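You operate a simulated robot arm through the tools that you are given. There is no shell and no other tool. Be economical: measure what you need, move in short steps, check, and stop when the job is done.

You are at the controls of a simulated two-armed robot. One attempt, no reset.

JOB
Pick up the steel measure from the low end of the desk with one hand, pass it to the other hand and put it on the long bench top.

It is judged by the outcome, as a careful person would: the job done as asked, and still so three seconds after it is handed in. It fails if anything else is knocked over, pushed out of place, dropped, spilled or broken.

ROBOT AND FRAMES
Two 7-joint arms with two-finger parallel grippers on one trunk, on a base that drives. Base frame: it is fixed to the floor where the robot stands at the start and does not move with it; the origin is under the middle of the robot, x ahead of it, y to its left, z up; the surface under the hand at the start is at about z = 760. Units: mm, rad, N and s.
The left shoulder is at the start at [50, 177, 1029], the right one opposite. With the tool pointing down near the work surface each hand reaches from about 220 to 700 mm from the robot's upright axis, wherever it stands, measured 20 degrees to its own side. Places, roughly: long bench top [-1100, 700, 800]. Payload 3.43 kg a hand.
Tool frame (each hand has its own): the origin (TCP) lies between the finger pads and is the grasp point; the fingertips stand 34 mm ahead of it; z points along the fingers, y is the line along which they close. Largest opening 128 mm; finger width 24, thickness 12; the body of the gripper, 48 by 130 mm, starts 96 mm behind the TCP.
Orientation is that of the tool frame in the base frame, as a unit quaternion [w, x, y, z]. With the fingers straight down and closing along the base's y, the tool's x points along the base's -x, its y along +y and its z along -z.

CONTROLS
- The arms move only by the tool apply_moves. It takes "left_increments", "right_increments" or both (then of equal length, played together; a hand with none holds still); each is text: rows parted by semicolons, each of 7 numbers parted by spaces: the gripper command, from -1 (fully open) to 1 (shut), values between in proportion, then the shift along the base's x, y, z in m, then the turn, a rotation vector about the base's x, y, z in degrees. In form: fingers tx ty tz wx wy wz; .... A call has 1 to 20 rows; each row is the pose to reach, as a shift and turn from the pose commanded when the call began. Rows are played at 5 a second. More than 50 mm and 0.15 rad between two rows, or a gripper value outside its range, and nothing of the call is played. Where a pose cannot be reached the arm comes as near as it can. A force on the tool above 40 N (or 10 N above the force at the start of the call, whichever is more), or a blocked arm, ends the call early, and 0.2 s more pass. Each finger travels about 108 mm/s and halts on what it meets, pressing with about 30 N; the grip force reading is that of the motor and also rises with nothing between the fingers. The clock runs only during rows and for 0.2 s after the last one: add rows that repeat a pose to give the fingers time. The reply holds the time, the measured pose of the TCP, the force on the tool along the base axes, the opening and the grip force, in the units named above and with some noise, with the torque about the TCP (base axes, N m) and any sound that the robot's microphone picked up, and new pictures: "pictures" is both (left out), scene, wrist or none (wrist: the cameras of the hands that moved).
- Cameras (640 x 400 px; columns grow to the right, rows downward): "scene" is now at [150, 17.9, 1214.3]; the picture's right is [0.09, -1.00, 0.00], its down [-0.43, -0.04, -0.90] and it looks along [0.90, 0.08, -0.43] (base axes); focal length 271 px, centre (320, 200). "left" rides on the left gripper at [76, 11, -160] in its tool frame; the picture's right is [-0.15, 0.99, 0.00], its down [-0.88, -0.13, -0.46] and it looks along [-0.45, -0.07, 0.89] (tool axes); focal length 234 px, centre (320, 200). "right" rides on the right gripper at [76, -11, -160] in its tool frame; the picture's right is [0.15, 0.99, 0.00], its down [-0.88, 0.13, -0.46] and it looks along [-0.45, 0.07, 0.89] (tool axes); focal length 234 px, centre (320, 200). There is no depth. A picture from a camera that has moved, and an enlarged one, comes with that camera's place and axes in the base frame and with its lens. The place of the scene camera against the robot may be out by one fixed shift of up to 25 mm in any direction.
- move_column(by): slides the trunk up (or, below 0, down) by that many mm; the arms and the scene camera ride with it, the base frame stays. It gives what a move gives, with no picture.
- drive_base(legs): drives the robot by 1 to 6 legs, each [ahead, turn to the left] in mm and rad, along the robot's own axes; the way and the turn of a leg run together, so that a leg with both is an arc; at most 1500 mm and 3.142 rad a leg. The arms and the cameras ride along, it lands a little off, and it stops where it bumps. It gives what a move gives, and a new picture of the scene camera.
- head_to(pan, tilt): turns the head with the scene camera to pan (to the left, within 1.396 rad either way) and tilt (down, from -0.506 to 1.204), counted from straight ahead of the robot. It gives what a move gives, and a new picture of the scene camera.
- inspect(camera, box): a new picture of the part [left, top, right, bottom] of that camera's present view, enlarged. It takes no simulated time.
- close_job(): hands the job in; it is judged then, once.

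Work in short steps. Places have to be worked out from the pictures, the camera data and where the tool is seen: move nearer, look again, correct. Check each grasp and each placing, and mend what went wrong. You have 120 turns and 260 pictures in all, those below and enlarged ones among them. Open the grippers and draw the arms clear of the work before you hand the job in, unless the task says otherwise; then end with one line.

The tools are called after "Call:" as name(argument=value, ...) on one line, values as JSON. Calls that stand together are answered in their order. apply_moves: Moves the arms, as the interface text tells. Its arguments: {"type":"object","properties":{"left_increments":{"type":"string"},"right_increments":{"type":"string"},"pictures":{"type":"string","enum":["both","scene","wrist","none"]}},"required":[]} The other tools are called the same way: move_column (by) slides the trunk up or down; drive_base (legs) drives the base; head_to (pan, tilt) turns the head that bears the scene camera; inspect (camera, box) takes an enlarged picture of a part of a camera's view; close_job () hands the job in.

At the start:

```text
time: 0.0
left_tool_pos: [464.5, 260.0, 1038.1]
left_ee_rot: [0.001, -0.001, 1.0, -0.001]
left_force: [-0.8, 0.5, -0.5]
left_wrist_torque: [-0.02, 0.01, 0.02]
left_opening: 128.1
left_gripper_force: 0.2
right_tool_pos: [414.3, -146.5, 988.6]
right_ee_rot: [0.0, 0.0, 1.0, 0.0]
right_force: [-0.2, -1.2, -0.7]
right_wrist_torque: [-0.01, -0.03, 0.01]
right_opening: 128.0
right_gripper_force: 0.1
trunk travel left (down, up): [-200.0, 201.0]
robot x, y, heading: [-1.3, -2.5, 0.002]
head pan, tilt: [0.089, 0.45]
```

scene: 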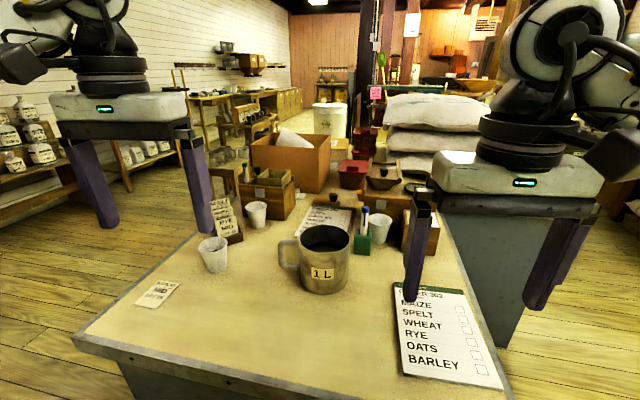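
right: 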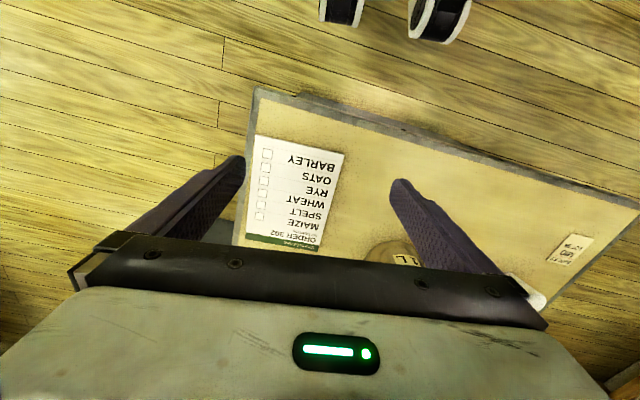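
left: 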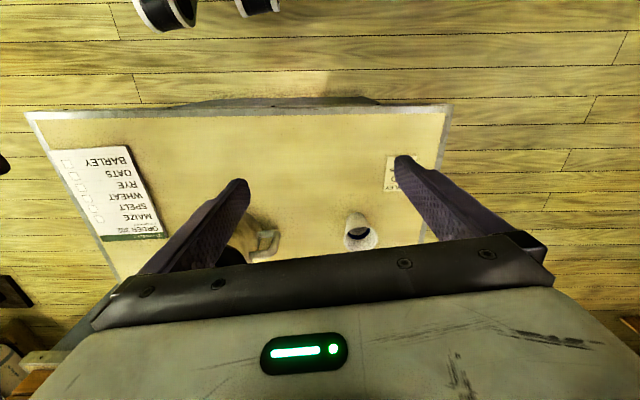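

The steel measure looks like the 1 L mug in the middle of the near desk. I'll enlarge it to see its form, handle and contents.

Call:
inspect(camera="scene", box=[180, 160, 460, 335])

Call:
head_to(pan=1.39, tilt=0.3)

```text
2.29 times, centred on (320, 248) of scene
camera zoom: at [150.0, 17.9, 1214.3], right [0.09, -1.0, 0.0], down [-0.43, -0.04, -0.9], along [0.9, 0.08, -0.43], focal length 620 px, centre (320, 91)
```

zoom: 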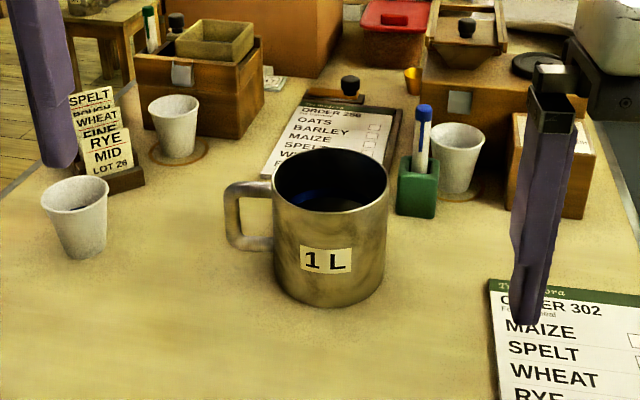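

```text
time: 1.5
left_tool_pos: [463.7, 260.1, 1039.1]
left_ee_rot: [0.0, -0.001, 1.0, 0.0]
left_force: [1.1, 0.8, -0.3]
left_wrist_torque: [0.0, 0.0, 0.03]
left_opening: 128.1
left_gripper_force: 0.0
right_tool_pos: [414.5, -147.0, 988.2]
right_ee_rot: [0.0, 0.0, 1.0, 0.0]
right_force: [-0.1, 0.4, -0.1]
right_wrist_torque: [0.03, 0.0, -0.01]
right_opening: 128.3
right_gripper_force: 0.0
trunk travel left (down, up): [-200.0, 201.0]
robot x, y, heading: [1.7, -1.5, -0.004]
head pan, tilt: [1.389, 0.3]
camera scene: at [75.3, 101.5, 1228.2], right [0.98, -0.18, 0.0], down [-0.05, -0.29, -0.96], along [0.17, 0.94, -0.3], focal length 271 px, centre (320, 200)
```

scene: 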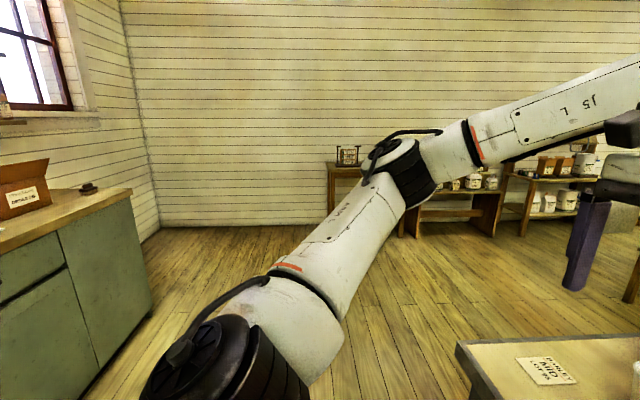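

The mug is the measure: near (690, 55) on the desk, about 112 mm wide, with its handle to the left (+y). I'll turn the head back and bring the left hand above the mug to look in and measure it.

Call:
head_to(pan=0.089, tilt=0.6)

Call:
apply_moves(left_increments="-1 0.03 -0.035 0 0 0 0; -1 0.06 -0.07 0 0 0 0; -1 0.09 -0.105 0 0 0 0; -1 0.12 -0.14 0 0 0 0; -1 0.15 -0.175 0 0 0 0; -1 0.18 -0.205 0 0 0 0; -1 0.18 -0.205 0 0 0 0", pictures="both")

```text
time: 2.9
left_tool_pos: [463.1, 260.5, 1037.7]
left_ee_rot: [0.001, -0.001, 1.0, 0.0]
left_force: [0.1, -0.9, -0.7]
left_wrist_torque: [0.0, 0.02, -0.02]
left_opening: 127.9
left_gripper_force: 0.1
right_tool_pos: [415.5, -145.0, 988.6]
right_ee_rot: [0.0, 0.0, 1.0, 0.0]
right_force: [0.1, -0.3, -0.5]
right_wrist_torque: [0.0, -0.01, 0.0]
right_opening: 128.0
right_gripper_force: 0.0
trunk travel left (down, up): [-200.0, 201.0]
robot x, y, heading: [-0.1, -0.9, -0.002]
head pan, tilt: [0.089, 0.6]
camera scene: at [146.4, 17.6, 1200.7], right [0.09, -1.0, 0.0], down [-0.56, -0.05, -0.83], along [0.82, 0.07, -0.56], focal length 271 px, centre (320, 200)
```

scene: 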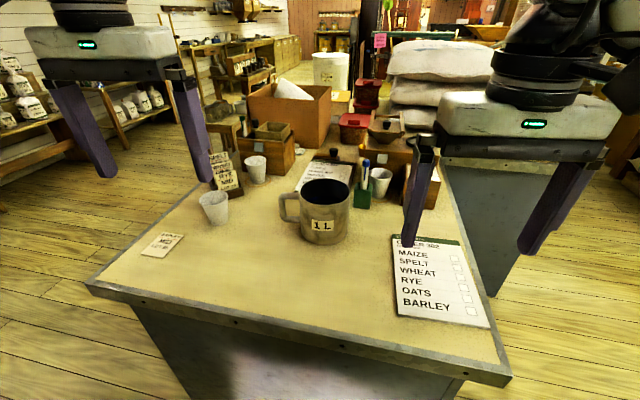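

```text
time: 4.5
left_tool_pos: [594.5, 79.0, 1019.4]
left_ee_rot: [0.001, 0.0, 1.0, -0.001]
left_force: [-0.4, 0.1, 0.1]
left_wrist_torque: [-0.02, -0.03, -0.02]
left_opening: 127.8
left_gripper_force: 0.0
left hand out of reach, approached as far as the arm can: row 5, 6, 7
right_tool_pos: [414.4, -146.7, 988.6]
right_ee_rot: [0.0, 0.0, 1.0, 0.001]
right_force: [0.0, -0.5, -0.6]
right_wrist_torque: [0.02, 0.01, 0.01]
right_opening: 128.2
right_gripper_force: 0.1
trunk travel left (down, up): [-200.0, 201.0]
robot x, y, heading: [1.4, 0.5, 0.004]
head pan, tilt: [0.089, 0.6]
camera scene: at [146.3, 17.6, 1200.8], right [0.09, -1.0, 0.0], down [-0.56, -0.05, -0.83], along [0.82, 0.07, -0.56], focal length 271 px, centre (320, 200)
camera left: at [517.6, 89.6, 1179.6], right [0.15, 0.99, 0.0], down [0.88, -0.13, 0.46], along [0.45, -0.07, -0.89], focal length 234 px, centre (320, 200)
```

scene: 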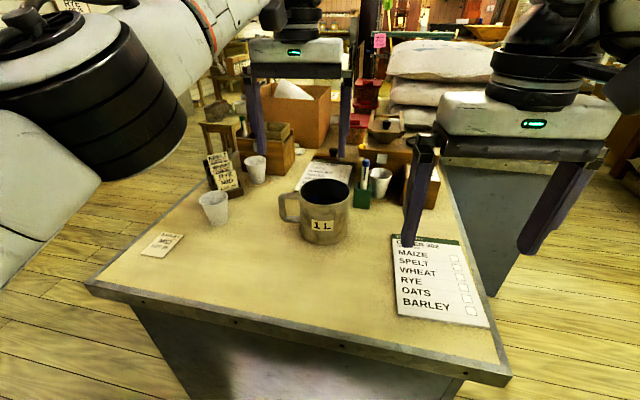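
left: 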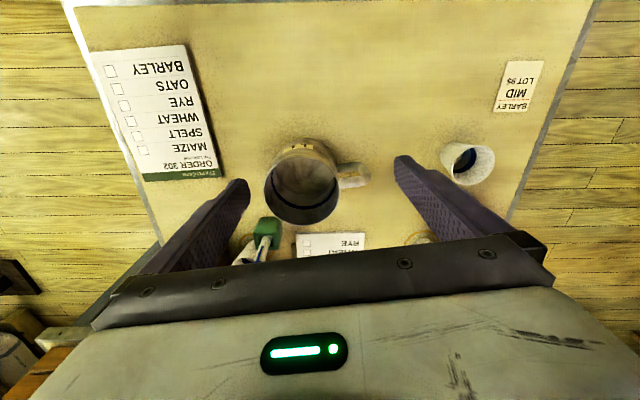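

I'll enlarge the wrist view of the mug to see its contents and place the rim.

Call:
inspect(camera="left", box=[230, 110, 390, 240])

Call:
inspect(camera="scene", box=[260, 160, 400, 260])

```text
3.08 times, centred on (310, 175) of left
camera zoom: at [517.6, 89.6, 1179.6], right [0.15, 0.99, 0.0], down [0.88, -0.13, 0.46], along [0.45, -0.07, -0.89], focal length 720 px, centre (351, 277)
```

zoom: 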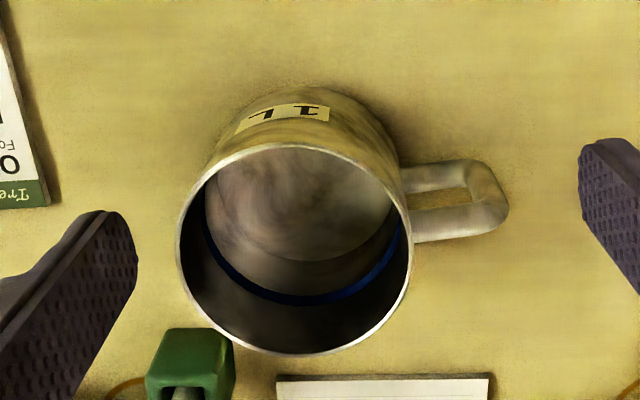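

```text
4.00 times, centred on (330, 210) of scene
camera zoom: at [146.3, 17.6, 1200.8], right [0.09, -1.0, 0.0], down [-0.56, -0.05, -0.83], along [0.82, 0.07, -0.56], focal length 1086 px, centre (280, 160)
```

zoom: 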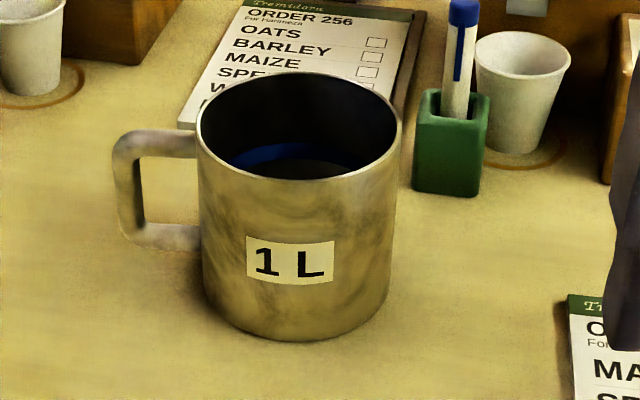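

The measure is empty, centred at about (657, 43), 111 mm across and about 108 mm high, with the handle straight along +y. The right hand will grip it low and tilted, with fingers pointing at azimuth 60° and 45° down, which leaves the top free for the left hand. The left hand retreats while the right takes up the pre-grasp orientation.

Call:
apply_moves(left_increments="-1 -0.018 0.022 0 0 0 0;-1 -0.036 0.044 0 0 0 0;-1 -0.054 0.066 0 0 0 0;-1 -0.072 0.088 0 0 0 0;-1 -0.09 0.11 0 0 0 0;-1 -0.108 0.132 0 0 0 0;-1 -0.126 0.154 0 0 0 0;-1 -0.144 0.176 0 0 0 0;-1 -0.162 0.198 0 0 0 0;-1 -0.18 0.205 0 0 0 0;-1 -0.18 0.205 0 0 0 0", right_increments="-1 0.0167 0.0057 -0.0034 2.35 -4.07 5.675;-1 0.0334 0.0114 -0.0068 4.7 -8.14 11.35;-1 0.0501 0.0171 -0.0102 7.05 -12.21 17.02;-1 0.0668 0.0228 -0.0136 9.4 -16.28 22.7;-1 0.0835 0.0285 -0.017 11.75 -20.35 28.37;-1 0.1002 0.0342 -0.0204 14.1 -24.42 34.05;-1 0.1169 0.0399 -0.0238 16.45 -28.49 39.72;-1 0.1336 0.0456 -0.0272 18.8 -32.56 45.4;-1 0.1503 0.0513 -0.0306 21.15 -36.63 51.07;-1 0.167 0.057 -0.034 23.5 -40.7 56.75;-1 0.167 0.057 -0.034 23.5 -40.7 56.75")

```text
time: 6.9
left_tool_pos: [408.7, 288.6, 1018.6]
left_ee_rot: [0.0, -0.001, 1.0, 0.0]
left_force: [0.3, -0.3, -0.4]
left_wrist_torque: [0.01, -0.02, 0.01]
left_opening: 127.8
left_gripper_force: 0.0
right_tool_pos: [545.3, -80.1, 959.0]
right_ee_rot: [0.311, -0.426, 0.841, 0.12]
right_force: [-0.5, 0.0, 0.1]
right_wrist_torque: [-0.04, -0.02, 0.0]
right_opening: 128.1
right_gripper_force: 0.1
right hand out of reach, approached as far as the arm can: row 9, 10, 11
trunk travel left (down, up): [-200.0, 201.0]
robot x, y, heading: [-1.1, 1.1, 0.003]
head pan, tilt: [0.089, 0.6]
camera scene: at [146.8, 17.2, 1200.6], right [0.09, -1.0, 0.0], down [-0.56, -0.05, -0.82], along [0.82, 0.07, -0.57], focal length 271 px, centre (320, 200)
camera right: at [453.8, -209.1, 1036.5], right [-0.85, 0.51, -0.15], down [0.1, 0.43, 0.9], along [0.52, 0.75, -0.42], focal length 234 px, centre (320, 200)
camera left: at [332.6, 297.8, 1178.6], right [0.15, 0.99, 0.0], down [0.88, -0.13, 0.46], along [0.45, -0.07, -0.89], focal length 234 px, centre (320, 200)
```

scene: 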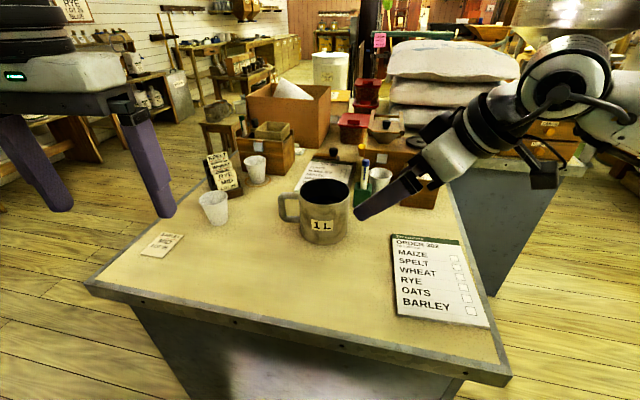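
right: 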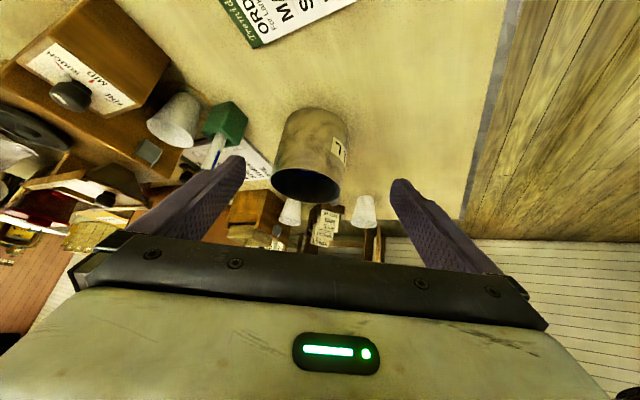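
left: 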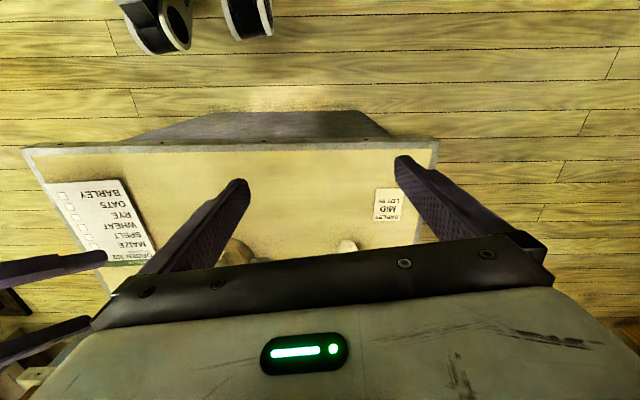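

The right arm ran out of reach before it reached the full tilt. I'll look down to see how much room there is between the base and the desk.

Call:
head_to(pan=0.0, tilt=1.2)

```text
time: 7.9
left_tool_pos: [409.6, 288.7, 1019.5]
left_ee_rot: [-0.001, 0.0, 1.0, -0.001]
left_force: [0.5, -0.5, -1.5]
left_wrist_torque: [0.02, -0.01, 0.02]
left_opening: 128.1
left_gripper_force: 0.0
right_tool_pos: [545.0, -78.2, 959.3]
right_ee_rot: [0.31, -0.426, 0.841, 0.12]
right_force: [-0.7, 0.7, 0.7]
right_wrist_torque: [0.04, 0.03, 0.02]
right_opening: 128.1
right_gripper_force: 0.1
trunk travel left (down, up): [-200.0, 201.0]
robot x, y, heading: [-5.0, -0.5, 0.003]
head pan, tilt: [0.0, 1.201]
camera scene: at [114.4, 9.7, 1156.2], right [0.0, -1.0, 0.0], down [-0.93, 0.0, -0.36], along [0.36, 0.0, -0.93], focal length 271 px, centre (320, 200)
```

scene: 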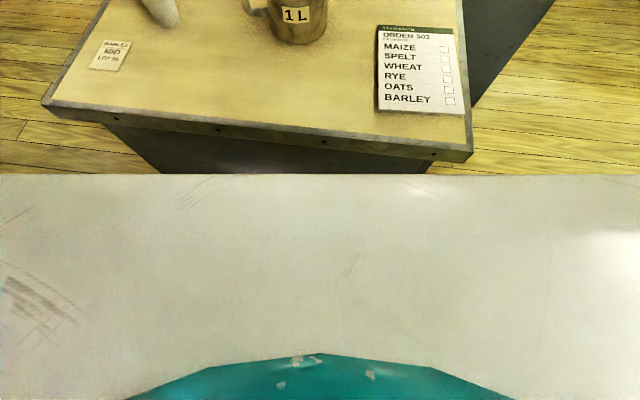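

The pose reached (azimuth about 50°, tilt 39° from vertical, roll 3.6°) is close enough to grasp with. I'll level the roll, move onto the approach line, and watch for reach warnings.

Call:
apply_moves(right_increments="-1 0.024 0.02 -0.014 1.1 1.4 0;-1 0.048 0.04 -0.028 2.2 2.85 0;-1 0.048 0.04 -0.028 2.2 2.85 0", pictures="wrist")

Call:
head_to(pan=0.089, tilt=0.6)

```text
time: 8.7
left_tool_pos: [408.5, 288.0, 1019.6]
left_ee_rot: [0.001, -0.001, 1.0, 0.0]
left_force: [0.4, 0.1, -0.4]
left_wrist_torque: [-0.01, 0.0, -0.02]
left_opening: 128.1
left_gripper_force: 0.0
right_tool_pos: [559.6, -67.2, 951.3]
right_ee_rot: [0.306, -0.422, 0.843, 0.129]
right_force: [-0.2, 0.5, 0.2]
right_wrist_torque: [-0.01, 0.0, 0.0]
right_opening: 127.8
right_gripper_force: 0.0
right hand out of reach, approached as far as the arm can: row 1, 2, 3
trunk travel left (down, up): [-200.0, 201.0]
robot x, y, heading: [-0.1, 1.0, 0.002]
head pan, tilt: [0.0, 1.201]
camera right: at [470.4, -196.6, 1026.9], right [-0.85, 0.51, -0.13], down [0.11, 0.42, 0.9], along [0.52, 0.75, -0.41], focal length 234 px, centre (320, 200)
```

right: 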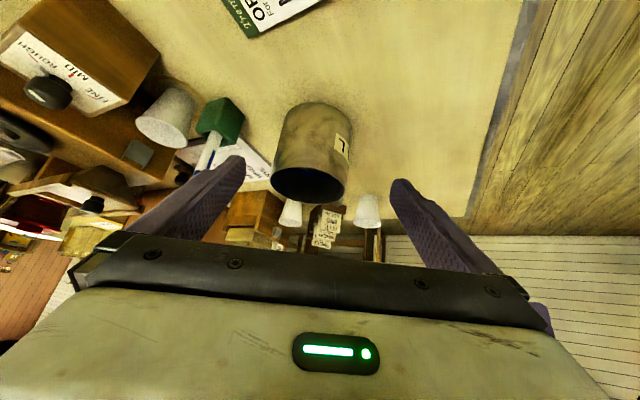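

```text
time: 9.7
left_tool_pos: [407.9, 288.5, 1019.5]
left_ee_rot: [0.0, -0.001, 1.0, 0.0]
left_force: [-0.1, 0.4, -0.1]
left_wrist_torque: [0.03, 0.0, -0.02]
left_opening: 128.2
left_gripper_force: 0.0
right_tool_pos: [560.7, -66.0, 950.6]
right_ee_rot: [0.306, -0.422, 0.843, 0.129]
right_force: [-0.1, 0.1, 1.2]
right_wrist_torque: [-0.03, 0.04, 0.04]
right_opening: 128.1
right_gripper_force: 0.1
trunk travel left (down, up): [-200.0, 201.0]
robot x, y, heading: [1.2, -1.0, 0.001]
head pan, tilt: [0.089, 0.6]
camera scene: at [146.4, 17.5, 1200.7], right [0.09, -1.0, 0.0], down [-0.56, -0.05, -0.82], along [0.82, 0.07, -0.57], focal length 271 px, centre (320, 200)
```

scene: 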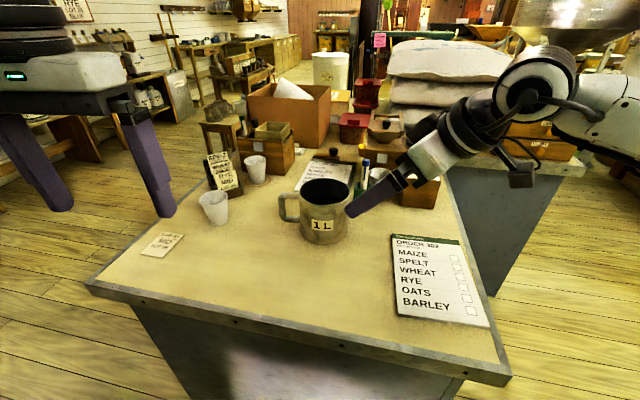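

The level turn was only partly followed. Now I'll try pure translation to the line point, keeping the present orientation.

Call:
apply_moves(right_increments="-1 0.016 0.014 -0.01 0 0 0;-1 0.032 0.027 -0.02 0 0 0;-1 0.032 0.027 -0.02 0 0 0", pictures="none")

```text
time: 10.5
left_tool_pos: [408.3, 288.7, 1018.8]
left_ee_rot: [0.0, -0.002, 1.0, -0.001]
left_force: [-0.1, -0.2, 0.2]
left_wrist_torque: [-0.01, -0.01, -0.02]
left_opening: 127.9
left_gripper_force: 0.0
right_tool_pos: [560.2, -66.1, 949.7]
right_ee_rot: [0.307, -0.422, 0.844, 0.129]
right_force: [-0.4, 0.1, 0.6]
right_wrist_torque: [0.01, 0.01, -0.03]
right_opening: 128.1
right_gripper_force: 0.1
right hand out of reach, approached as far as the arm can: row 1, 2, 3
trunk travel left (down, up): [-200.0, 201.0]
robot x, y, heading: [0.1, -1.9, 0.002]
head pan, tilt: [0.089, 0.6]
```

It didn't move at all, so this is a joint limit rather than reach. I'll test it by easing the yaw and tilt back toward vertical while translating.

Call:
apply_moves(right_increments="-1 0.01 0.01 -0.005 4 -4 0;-1 0.02 0.02 -0.01 4 -4 0", pictures="none")

Call:
apply_moves(right_increments="-1 0.0 0.0 0 0 0 -8;-1 0.015 0.015 0 0 0 -8", pictures="none")

Call:
apply_moves(right_increments="-1 0 0 0 -5 6 0;-1 0.015 0.015 0 -5 6 0", pictures="scene")

```text
time: 11.1
left_tool_pos: [408.3, 288.1, 1019.4]
left_ee_rot: [0.0, 0.0, 1.0, -0.001]
left_force: [0.4, 0.6, 0.1]
left_wrist_torque: [0.0, -0.02, 0.0]
left_opening: 128.0
left_gripper_force: 0.1
right_tool_pos: [567.1, -59.2, 945.6]
right_ee_rot: [0.318, -0.417, 0.84, 0.14]
right_force: [-0.4, 0.2, -1.0]
right_wrist_torque: [0.01, 0.0, 0.0]
right_opening: 127.8
right_gripper_force: 0.1
right hand out of reach, approached as far as the arm can: row 1, 2
trunk travel left (down, up): [-200.0, 201.0]
robot x, y, heading: [-1.0, -1.3, 0.006]
head pan, tilt: [0.089, 0.6]
```

```text
time: 11.7
left_tool_pos: [409.1, 287.8, 1019.3]
left_ee_rot: [0.001, -0.001, 1.0, 0.0]
left_force: [-0.2, -0.4, 0.4]
left_wrist_torque: [0.0, 0.0, -0.01]
left_opening: 128.0
left_gripper_force: 0.0
right_tool_pos: [583.2, -43.1, 944.9]
right_ee_rot: [0.327, -0.356, 0.867, 0.117]
right_force: [0.4, -0.8, 0.4]
right_wrist_torque: [-0.01, 0.02, 0.01]
right_opening: 128.2
right_gripper_force: 0.0
trunk travel left (down, up): [-200.0, 201.0]
robot x, y, heading: [-1.5, 3.2, -0.001]
head pan, tilt: [0.089, 0.6]
```

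```text
time: 12.3
left_tool_pos: [408.2, 288.5, 1019.1]
left_ee_rot: [0.0, -0.001, 1.0, 0.0]
left_force: [-0.3, 0.2, 0.2]
left_wrist_torque: [-0.02, 0.0, 0.0]
left_opening: 127.9
left_gripper_force: 0.1
right_tool_pos: [597.5, -29.4, 945.9]
right_ee_rot: [0.265, -0.365, 0.887, 0.098]
right_force: [-0.3, -0.4, 0.0]
right_wrist_torque: [0.03, 0.05, 0.01]
right_opening: 128.0
right_gripper_force: 0.0
trunk travel left (down, up): [-200.0, 201.0]
robot x, y, heading: [-3.1, -1.1, -0.002]
head pan, tilt: [0.089, 0.6]
camera scene: at [146.6, 17.7, 1200.7], right [0.09, -1.0, 0.0], down [-0.56, -0.05, -0.82], along [0.82, 0.07, -0.57], focal length 271 px, centre (320, 200)
```

scene: 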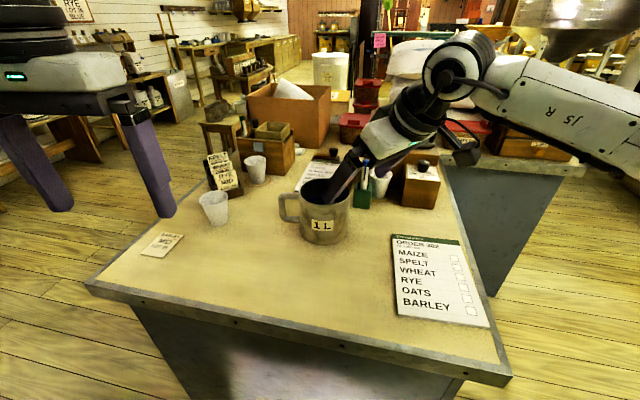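

Yaw is the limit. At the present orientation (azimuth 43°, tilt 33°, level) the arm is free. I'll try 6° more tilt while moving back onto the approach line.

Call:
apply_moves(right_increments="-1 -0.008 0 -0.008 2.1 -2.15 0;-1 -0.015 0 -0.015 4.2 -4.3 0;-1 -0.015 0 -0.015 4.2 -4.3 0", pictures="wrist")

```text
time: 13.1
left_tool_pos: [407.2, 288.4, 1018.4]
left_ee_rot: [0.0, -0.001, 1.0, 0.0]
left_force: [0.0, -0.8, 0.1]
left_wrist_torque: [0.04, -0.02, 0.0]
left_opening: 127.9
left_gripper_force: 0.1
right_tool_pos: [582.6, -27.6, 932.6]
right_ee_rot: [0.312, -0.358, 0.872, 0.116]
right_force: [-0.1, -0.1, 0.0]
right_wrist_torque: [0.01, -0.01, 0.0]
right_opening: 127.9
right_gripper_force: 0.1
trunk travel left (down, up): [-200.0, 201.0]
robot x, y, heading: [0.2, -3.2, 0.002]
head pan, tilt: [0.089, 0.6]
camera right: at [475.5, -145.6, 1007.7], right [-0.77, 0.63, -0.11], down [0.18, 0.38, 0.9], along [0.61, 0.68, -0.41], focal length 234 px, centre (320, 200)
```

right: 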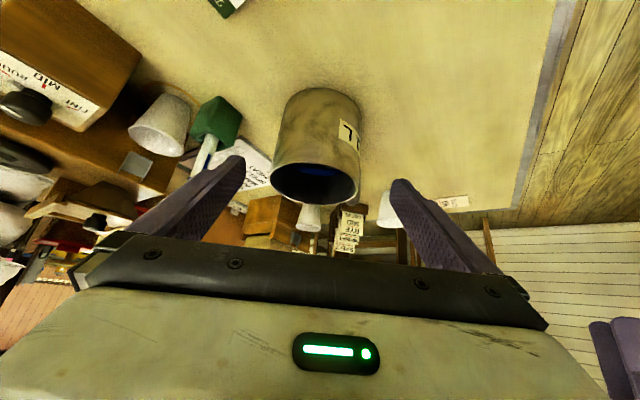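

The orientation took, and the mug's predicted image place matches the picture, so my estimate is good. I'll advance 60% along the approach line and look.

Call:
apply_moves(right_increments="-1 0.0135 0.0128 -0.0236 0 0 0;-1 0.027 0.0256 -0.0472 0 0 0;-1 0.0405 0.0384 -0.0708 0 0 0;-1 0.0405 0.0384 -0.0708 0 0 0", pictures="both")

```text
time: 14.1
left_tool_pos: [408.5, 288.3, 1019.6]
left_ee_rot: [-0.001, -0.002, 1.0, -0.001]
left_force: [0.7, -0.6, 0.9]
left_wrist_torque: [0.04, -0.01, 0.01]
left_opening: 128.1
left_gripper_force: 0.1
right_tool_pos: [621.3, 9.1, 857.2]
right_ee_rot: [0.312, -0.359, 0.872, 0.117]
right_force: [0.3, 0.3, 0.3]
right_wrist_torque: [-0.01, 0.02, 0.03]
right_opening: 127.8
right_gripper_force: 0.1
trunk travel left (down, up): [-200.0, 201.0]
robot x, y, heading: [1.7, 0.9, 0.002]
head pan, tilt: [0.089, 0.6]
camera scene: at [146.4, 17.5, 1200.7], right [0.09, -1.0, 0.0], down [-0.56, -0.05, -0.83], along [0.82, 0.07, -0.56], focal length 271 px, centre (320, 200)
camera right: at [514.5, -107.9, 934.6], right [-0.77, 0.63, -0.11], down [0.18, 0.39, 0.9], along [0.61, 0.68, -0.41], focal length 234 px, centre (320, 200)
```

scene: 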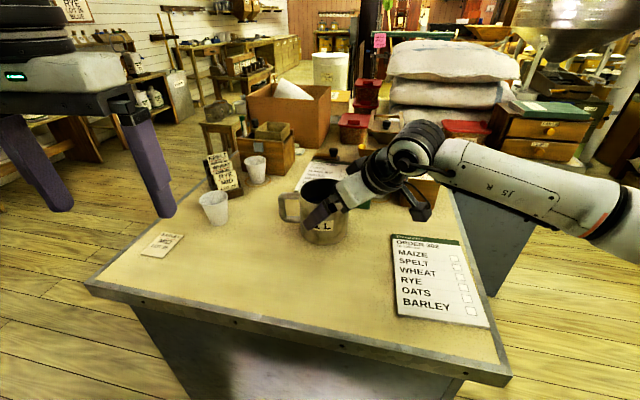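
right: 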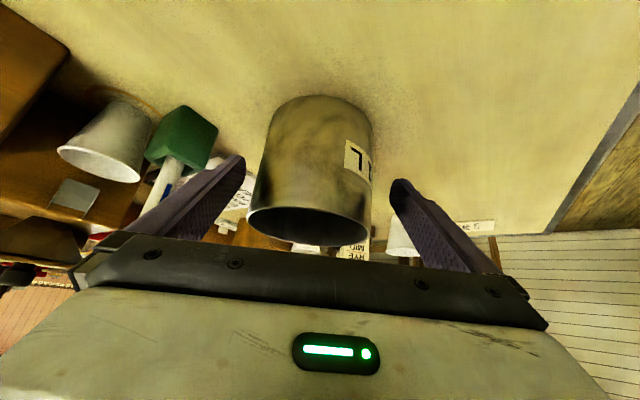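

The mug sits centred between the fingers and the pen holder is clear. I'll complete the approach.

Call:
apply_moves(right_increments="-1 0.0143 0.0137 -0.0213 0 0 0;-1 0.0287 0.0274 -0.0425 0 0 0;-1 0.0287 0.0274 -0.0425 0 0 0", pictures="both")

```text
time: 14.9
left_tool_pos: [407.4, 287.3, 1017.2]
left_ee_rot: [0.001, -0.001, 1.0, 0.001]
left_force: [0.2, 0.1, -0.2]
left_wrist_torque: [0.02, 0.0, 0.03]
left_opening: 128.1
left_gripper_force: 0.1
right_tool_pos: [648.7, 36.9, 813.6]
right_ee_rot: [0.312, -0.359, 0.872, 0.117]
right_force: [0.7, 0.0, -0.7]
right_wrist_torque: [0.0, 0.01, -0.03]
right_opening: 128.0
right_gripper_force: 0.1
trunk travel left (down, up): [-200.0, 201.0]
robot x, y, heading: [-0.7, -2.4, -0.003]
head pan, tilt: [0.089, 0.6]
camera scene: at [146.4, 17.5, 1200.7], right [0.09, -1.0, 0.0], down [-0.56, -0.05, -0.83], along [0.82, 0.07, -0.56], focal length 271 px, centre (320, 200)
camera right: at [542.6, -80.8, 890.5], right [-0.77, 0.63, -0.11], down [0.18, 0.39, 0.9], along [0.61, 0.68, -0.41], focal length 234 px, centre (320, 200)
```

scene: 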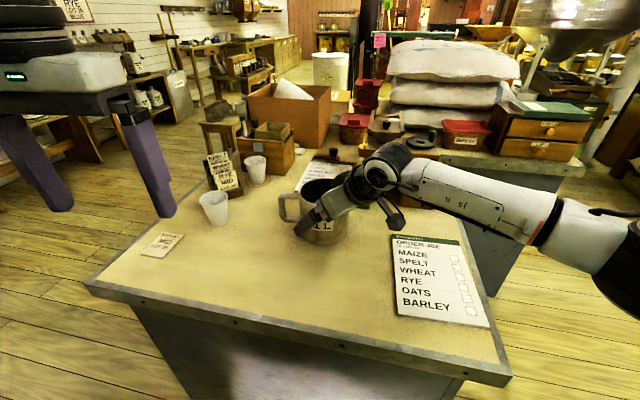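
right: 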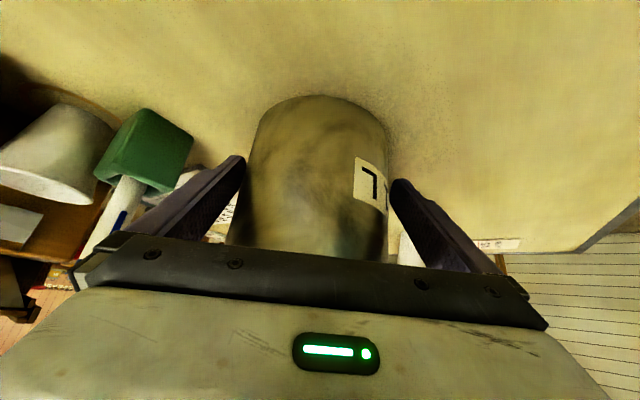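

The fingers straddle the mug low down. I'll close.

Call:
apply_moves(right_increments="1 0 0 0 0 0 0;1 0 0 0 0 0 0;1 0 0 0 0 0 0;1 0 0 0 0 0 0", pictures="wrist")

```text
time: 15.9
left_tool_pos: [408.3, 288.6, 1019.2]
left_ee_rot: [0.001, -0.001, 1.0, 0.0]
left_force: [0.0, -0.4, -0.5]
left_wrist_torque: [-0.03, 0.02, -0.01]
left_opening: 128.1
left_gripper_force: 0.0
right_tool_pos: [649.4, 35.7, 814.0]
right_ee_rot: [0.312, -0.358, 0.873, 0.116]
right_force: [0.6, -0.8, -0.9]
right_wrist_torque: [-0.01, -0.14, -0.03]
right_opening: 112.6
right_gripper_force: 30.3
trunk travel left (down, up): [-200.0, 201.0]
robot x, y, heading: [-1.5, -2.4, -0.001]
head pan, tilt: [0.089, 0.6]
camera right: at [542.5, -80.8, 890.6], right [-0.77, 0.63, -0.11], down [0.18, 0.39, 0.9], along [0.61, 0.68, -0.41], focal length 234 px, centre (320, 200)
```

right: 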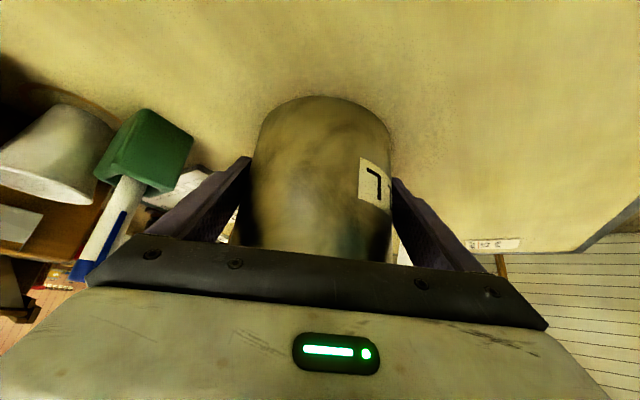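

The grip holds at 112.6 mm opening and 30 N. I'll lift slowly, straight up.

Call:
apply_moves(right_increments="1 0 0 0.01 0 0 0;1 0 0 0.03 0 0 0;1 0 0 0.06 0 0 0;1 0 0 0.09 0 0 0;1 0 0 0.12 0 0 0;1 0 0 0.12 0 0 0", pictures="both")

```text
time: 17.3
left_tool_pos: [408.6, 287.3, 1018.3]
left_ee_rot: [-0.001, -0.001, 1.0, 0.0]
left_force: [0.1, 0.2, 0.3]
left_wrist_torque: [0.0, -0.04, 0.01]
left_opening: 127.8
left_gripper_force: 0.2
right_tool_pos: [646.6, 33.8, 936.6]
right_ee_rot: [0.31, -0.359, 0.873, 0.117]
right_force: [0.6, 0.9, -2.0]
right_wrist_torque: [-0.08, 0.01, 0.01]
right_opening: 112.4
right_gripper_force: 30.1
trunk travel left (down, up): [-200.0, 201.0]
robot x, y, heading: [0.0, -3.8, 0.003]
head pan, tilt: [0.089, 0.6]
camera scene: at [146.7, 17.6, 1200.7], right [0.09, -1.0, 0.0], down [-0.56, -0.05, -0.82], along [0.82, 0.07, -0.57], focal length 271 px, centre (320, 200)
camera right: at [540.1, -83.3, 1013.1], right [-0.77, 0.63, -0.11], down [0.18, 0.39, 0.9], along [0.61, 0.68, -0.41], focal length 234 px, centre (320, 200)
```

scene: 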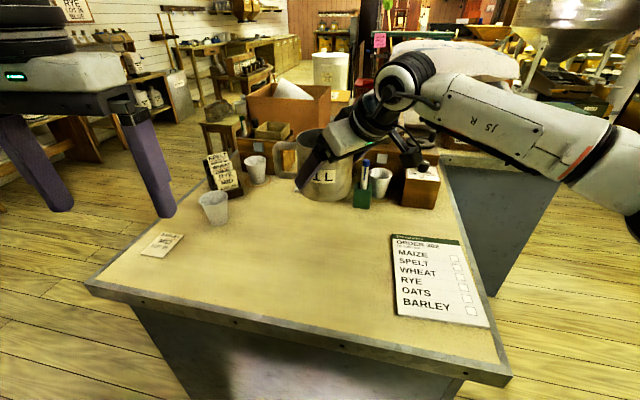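
right: 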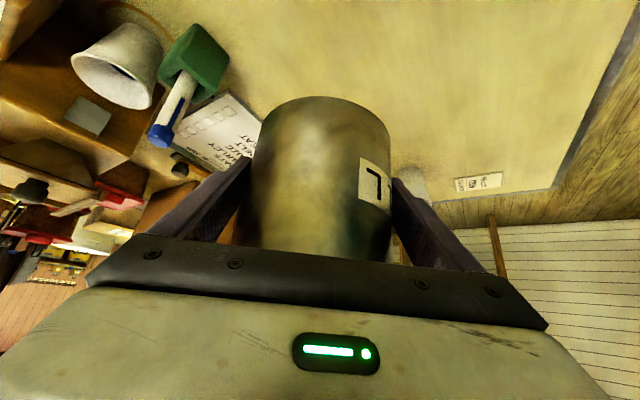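

The measure is up and light (about 2 N). The handover plan is for the left hand to take the handle from straight above. I'll bring the mug nearer and turn it -45° about z, so the handle points forward-left, clear of the right gripper.

Call:
apply_moves(right_increments="1 -0.025 0 0 0 0 0;1 -0.05 0 0 0 0 0;1 -0.075 -0.005 0 0 0 -7.5;1 -0.1 -0.01 0 0 0 -15;1 -0.125 -0.014 0 0 0 -22.5;1 -0.157 -0.014 0 0 0 -30;1 -0.157 -0.014 0 0 0 -37.5;1 -0.157 -0.014 0 0 0 -45;1 -0.157 -0.014 0 0 0 -45", pictures="both")

```text
time: 19.3
left_tool_pos: [410.6, 287.5, 1018.1]
left_ee_rot: [0.0, -0.002, 1.0, -0.001]
left_force: [0.5, -0.4, -0.4]
left_wrist_torque: [-0.02, 0.01, -0.02]
left_opening: 128.0
left_gripper_force: 0.1
right_tool_pos: [493.2, 19.9, 935.6]
right_ee_rot: [0.333, 0.004, 0.943, -0.012]
right_force: [0.2, 0.5, -2.5]
right_wrist_torque: [-0.01, 0.06, 0.02]
right_opening: 112.1
right_gripper_force: 29.7
trunk travel left (down, up): [-200.0, 201.0]
robot x, y, heading: [-3.2, -1.3, -0.005]
head pan, tilt: [0.089, 0.6]
camera scene: at [146.6, 17.5, 1200.7], right [0.09, -1.0, 0.0], down [-0.56, -0.05, -0.82], along [0.82, 0.07, -0.57], focal length 271 px, centre (320, 200)
camera right: at [333.4, 14.0, 1012.0], right [-0.1, 0.99, -0.11], down [0.4, 0.14, 0.9], along [0.91, 0.05, -0.41], focal length 234 px, centre (320, 200)
```

scene: 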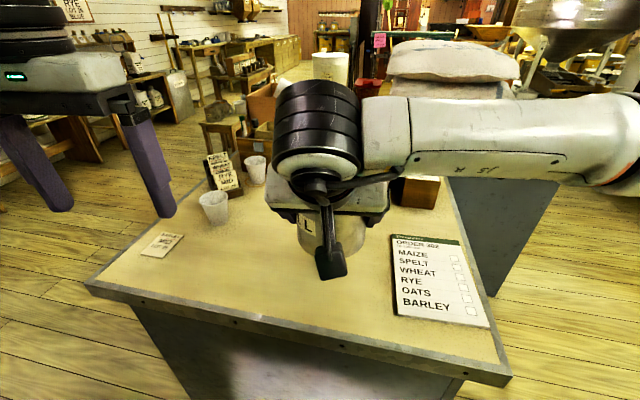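
right: 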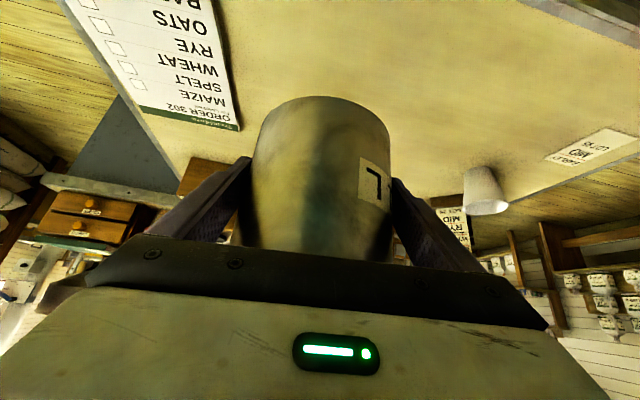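

I'll move the mug a little nearer and lower, bring the left hand up with a +45° yaw to a standoff left of it, and look with its camera.

Call:
apply_moves(right_increments="1 -0.01 -0.008 -0.008 0 0 0;1 -0.02 -0.015 -0.015 0 0 0;1 -0.03 -0.022 -0.022 0 0 0;1 -0.04 -0.03 -0.03 0 0 0;1 -0.04 -0.03 -0.03 0 0 0;1 -0.04 -0.03 -0.03 0 0 0;1 -0.04 -0.03 -0.03 0 0 0", left_increments="-1 0.015 -0.02 0.01 0 0 7.5;-1 0.03 -0.04 0.02 0 0 15;-1 0.045 -0.06 0.03 0 0 22.5;-1 0.06 -0.08 0.04 0 0 30;-1 0.075 -0.1 0.04 0 0 37.5;-1 0.09 -0.12 0.04 0 0 45;-1 0.09 -0.12 0.04 0 0 45", pictures="both")

```text
time: 20.9
left_tool_pos: [497.8, 169.9, 1057.8]
left_ee_rot: [0.0, -0.384, 0.923, -0.001]
left_force: [-0.6, 0.0, 0.5]
left_wrist_torque: [0.01, -0.03, 0.04]
left_opening: 128.1
left_gripper_force: 0.1
right_tool_pos: [453.2, -6.9, 905.6]
right_ee_rot: [0.332, 0.003, 0.943, -0.012]
right_force: [-0.4, -0.7, -1.8]
right_wrist_torque: [-0.04, 0.06, -0.01]
right_opening: 112.3
right_gripper_force: 30.0
trunk travel left (down, up): [-200.0, 201.0]
robot x, y, heading: [0.8, 3.8, 0.003]
head pan, tilt: [0.089, 0.6]
camera scene: at [146.6, 17.6, 1200.7], right [0.09, -1.0, 0.0], down [-0.56, -0.05, -0.82], along [0.82, 0.07, -0.57], focal length 271 px, centre (320, 200)
camera right: at [294.5, -13.7, 981.2], right [-0.1, 0.99, -0.11], down [0.4, 0.14, 0.9], along [0.91, 0.05, -0.41], focal length 234 px, centre (320, 200)
camera left: at [435.8, 122.1, 1217.7], right [-0.6, 0.8, 0.0], down [0.71, 0.53, 0.46], along [0.37, 0.27, -0.89], focal length 234 px, centre (320, 200)
```

scene: 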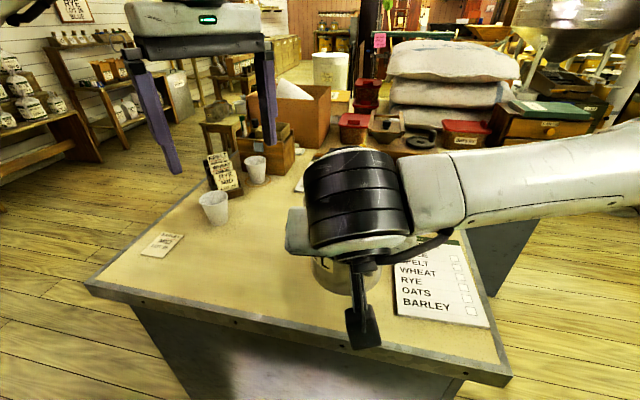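
right: 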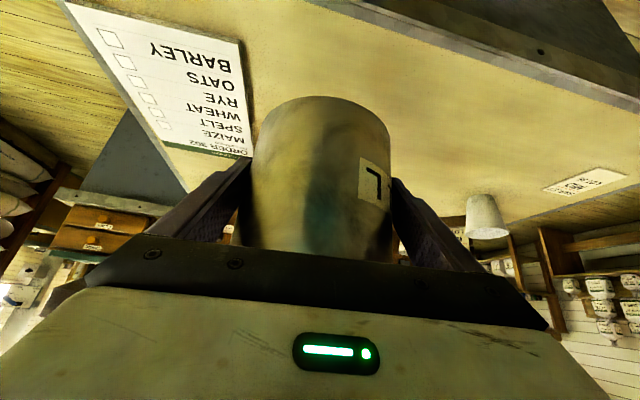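
left: 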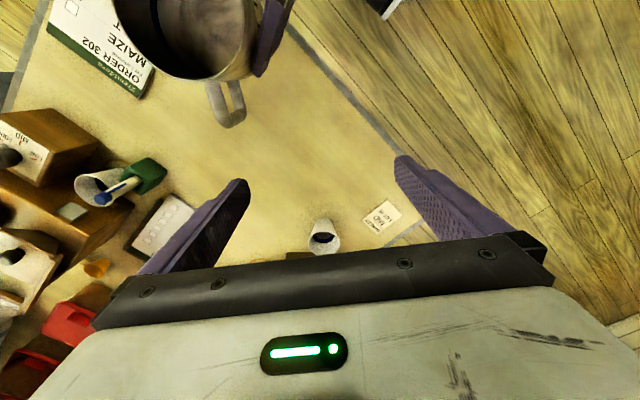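

The handle is seen end-on, with its outer end near (528, 69), in line with my prediction. I'll move the left hand over it at (517, 56), still above the rim.

Call:
apply_moves(left_increments="-1 0.005 -0.03 -0.004 0 0 0.5;-1 0.01 -0.06 -0.008 0 0 1;-1 0.015 -0.09 -0.012 0 0 1.5;-1 0.019 -0.114 -0.018 0 0 2;-1 0.019 -0.114 -0.018 0 0 2", pictures="both")

```text
time: 22.1
left_tool_pos: [517.2, 53.6, 1040.7]
left_ee_rot: [0.001, -0.4, 0.917, -0.001]
left_force: [0.7, -1.0, -0.2]
left_wrist_torque: [0.02, 0.0, 0.01]
left_opening: 127.8
left_gripper_force: 0.1
right_tool_pos: [453.4, -6.5, 905.5]
right_ee_rot: [0.333, 0.002, 0.943, -0.011]
right_force: [0.2, -0.2, -3.4]
right_wrist_torque: [-0.04, 0.07, 0.01]
right_opening: 112.0
right_gripper_force: 29.9
trunk travel left (down, up): [-200.0, 201.0]
robot x, y, heading: [-2.1, 0.0, 0.0]
head pan, tilt: [0.089, 0.6]
camera scene: at [146.6, 17.6, 1200.7], right [0.09, -1.0, 0.0], down [-0.56, -0.05, -0.82], along [0.82, 0.07, -0.57], focal length 271 px, centre (320, 200)
camera left: at [456.7, 4.7, 1200.5], right [-0.63, 0.78, 0.0], down [0.69, 0.56, 0.46], along [0.36, 0.28, -0.89], focal length 234 px, centre (320, 200)
```

scene: 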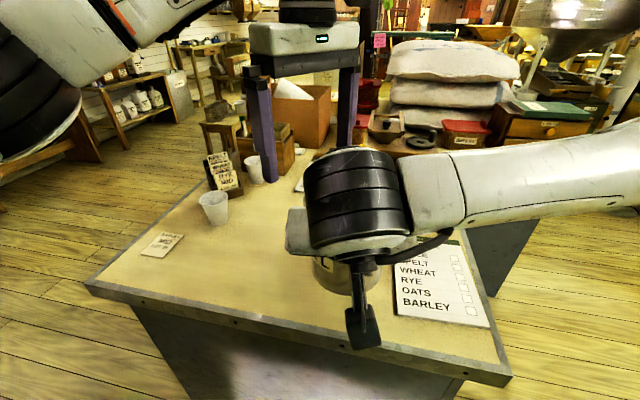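
left: 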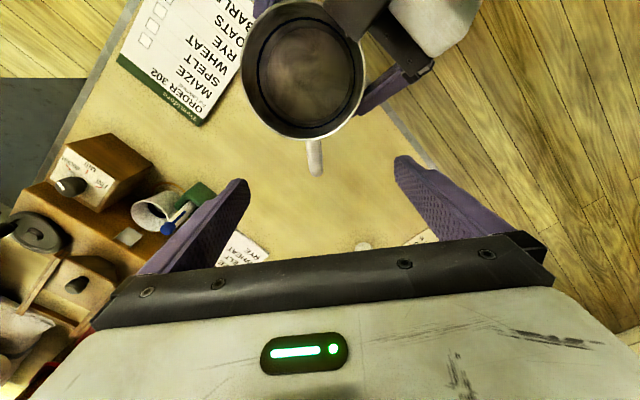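

Handle direction is 45° and its middle is near (520, 46). I'll correct the position and descend so the pads straddle the handle.

Call:
apply_moves(left_increments="-1 0.003 -0.008 -0.015 0 0 -1;-1 0.003 -0.008 -0.04 0 0 -2;-1 0.003 -0.008 -0.065 0 0 -2;-1 0.003 -0.008 -0.09 0 0 -2;-1 0.003 -0.008 -0.102 0 0 -2;-1 0.003 -0.008 -0.102 0 0 -2", pictures="both")

```text
time: 23.5
left_tool_pos: [518.4, 45.9, 935.6]
left_ee_rot: [0.001, -0.383, 0.924, -0.001]
left_force: [-0.4, 0.1, 0.2]
left_wrist_torque: [-0.02, -0.01, -0.01]
left_opening: 127.9
left_gripper_force: 0.0
right_tool_pos: [454.2, -7.1, 903.9]
right_ee_rot: [0.332, 0.003, 0.943, -0.013]
right_force: [-0.5, -0.2, -2.4]
right_wrist_torque: [-0.02, 0.06, 0.02]
right_opening: 112.2
right_gripper_force: 30.2
trunk travel left (down, up): [-200.0, 201.0]
robot x, y, heading: [0.0, 2.5, 0.001]
head pan, tilt: [0.089, 0.6]
camera scene: at [146.6, 17.5, 1200.7], right [0.09, -1.0, 0.0], down [-0.56, -0.05, -0.82], along [0.82, 0.07, -0.57], focal length 271 px, centre (320, 200)
camera left: at [456.8, -0.5, 1095.1], right [-0.6, 0.8, 0.0], down [0.71, 0.53, 0.46], along [0.37, 0.27, -0.89], focal length 234 px, centre (320, 200)
```

scene: 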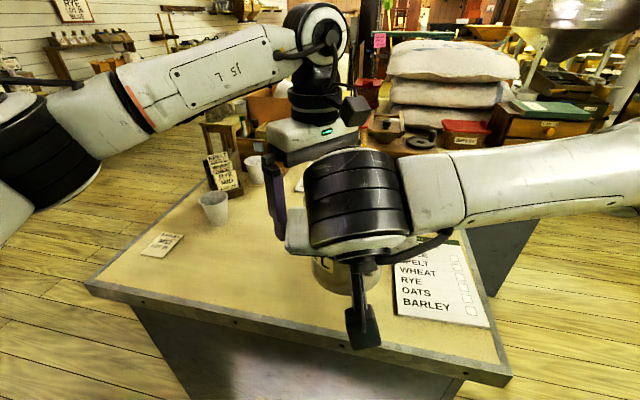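
left: 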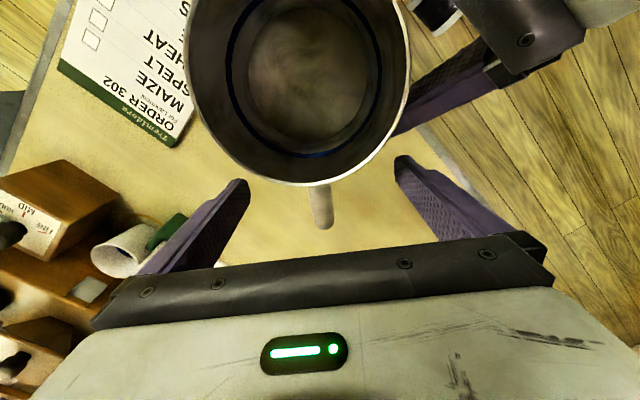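

The handle is centred between the left fingers. I'll close the left gripper on it while the right still holds.

Call:
apply_moves(left_increments="1 0 0 0 0 0 0;1 0 0 0 0 0 0;1 0 0 0 0 0 0;1 0 0 0 0 0 0;1 0 0 0 0 0 0", pictures="wrist")

```text
time: 24.7
left_tool_pos: [519.0, 47.1, 936.1]
left_ee_rot: [0.0, -0.383, 0.924, 0.001]
left_force: [-0.6, 0.8, 0.7]
left_wrist_torque: [-0.13, 0.11, 0.09]
left_opening: 15.1
left_gripper_force: 30.1
right_tool_pos: [454.4, -7.3, 904.5]
right_ee_rot: [0.332, 0.004, 0.943, -0.013]
right_force: [0.7, -0.6, -2.1]
right_wrist_torque: [0.15, -0.05, -0.2]
right_opening: 112.1
right_gripper_force: 30.2
trunk travel left (down, up): [-200.0, 201.0]
robot x, y, heading: [0.9, -3.6, -0.0]
head pan, tilt: [0.089, 0.6]
camera left: at [456.9, -0.4, 1095.4], right [-0.6, 0.8, 0.0], down [0.71, 0.53, 0.46], along [0.37, 0.27, -0.89], focal length 234 px, centre (320, 200)
```

left: 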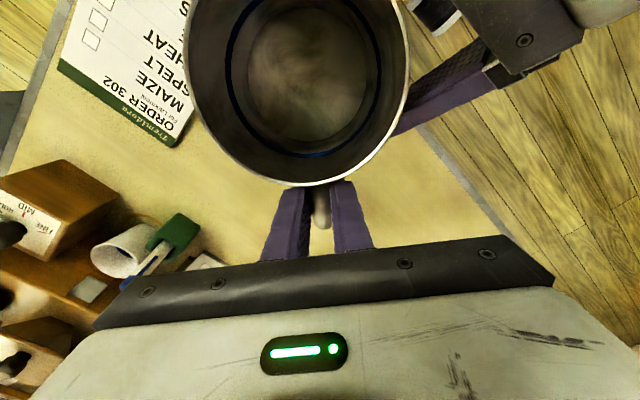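

The left hand holds the handle (15 mm, 30 N). Now I'll open the right gripper in place and see whether the mug stays.

Call:
apply_moves(right_increments="0.8 0 0 0 0 0 0;-0.2 0 0 0 0 0 0;-1 0 0 0 0 0 0;-1 0 0 0 0 0 0;-1 0 0 0 0 0 0", left_increments="1 0 0 0 0 0 0;1 0 0 0 0 0 0;1 0 0 0 0 0 0;1 0 0 0 0 0 0;1 0 0 0 0 0 0", pictures="wrist")

```text
time: 25.9
left_tool_pos: [519.2, 46.1, 936.0]
left_ee_rot: [0.0, -0.384, 0.923, 0.0]
left_force: [0.1, 0.1, -1.3]
left_wrist_torque: [0.11, -0.09, 0.03]
left_opening: 15.5
left_gripper_force: 29.5
right_tool_pos: [452.7, -7.1, 904.5]
right_ee_rot: [0.332, 0.003, 0.943, -0.012]
right_force: [-0.2, -1.2, -0.3]
right_wrist_torque: [-0.03, 0.02, -0.01]
right_opening: 128.0
right_gripper_force: 0.1
trunk travel left (down, up): [-200.0, 201.0]
robot x, y, heading: [2.1, -0.5, 0.003]
head pan, tilt: [0.089, 0.6]
camera right: at [294.5, -13.7, 981.2], right [-0.1, 0.99, -0.11], down [0.4, 0.14, 0.9], along [0.91, 0.05, -0.41], focal length 234 px, centre (320, 200)
camera left: at [456.8, -0.5, 1095.3], right [-0.6, 0.8, 0.0], down [0.71, 0.53, 0.46], along [0.37, 0.27, -0.89], focal length 234 px, centre (320, 200)
```

right: 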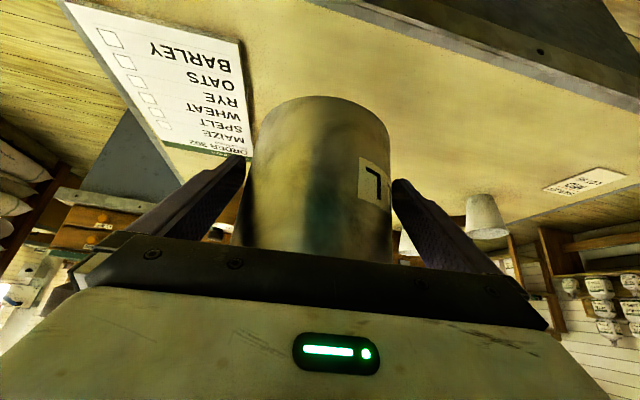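
left: 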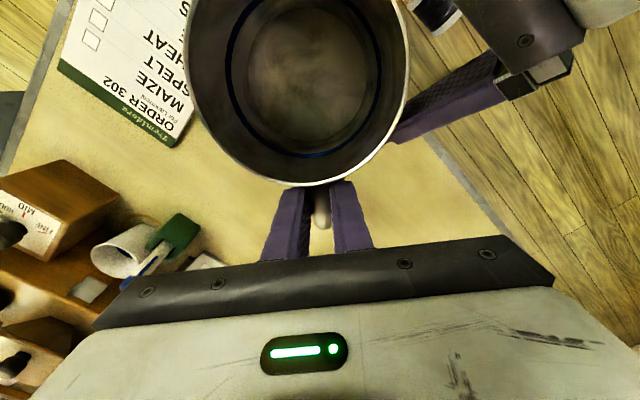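

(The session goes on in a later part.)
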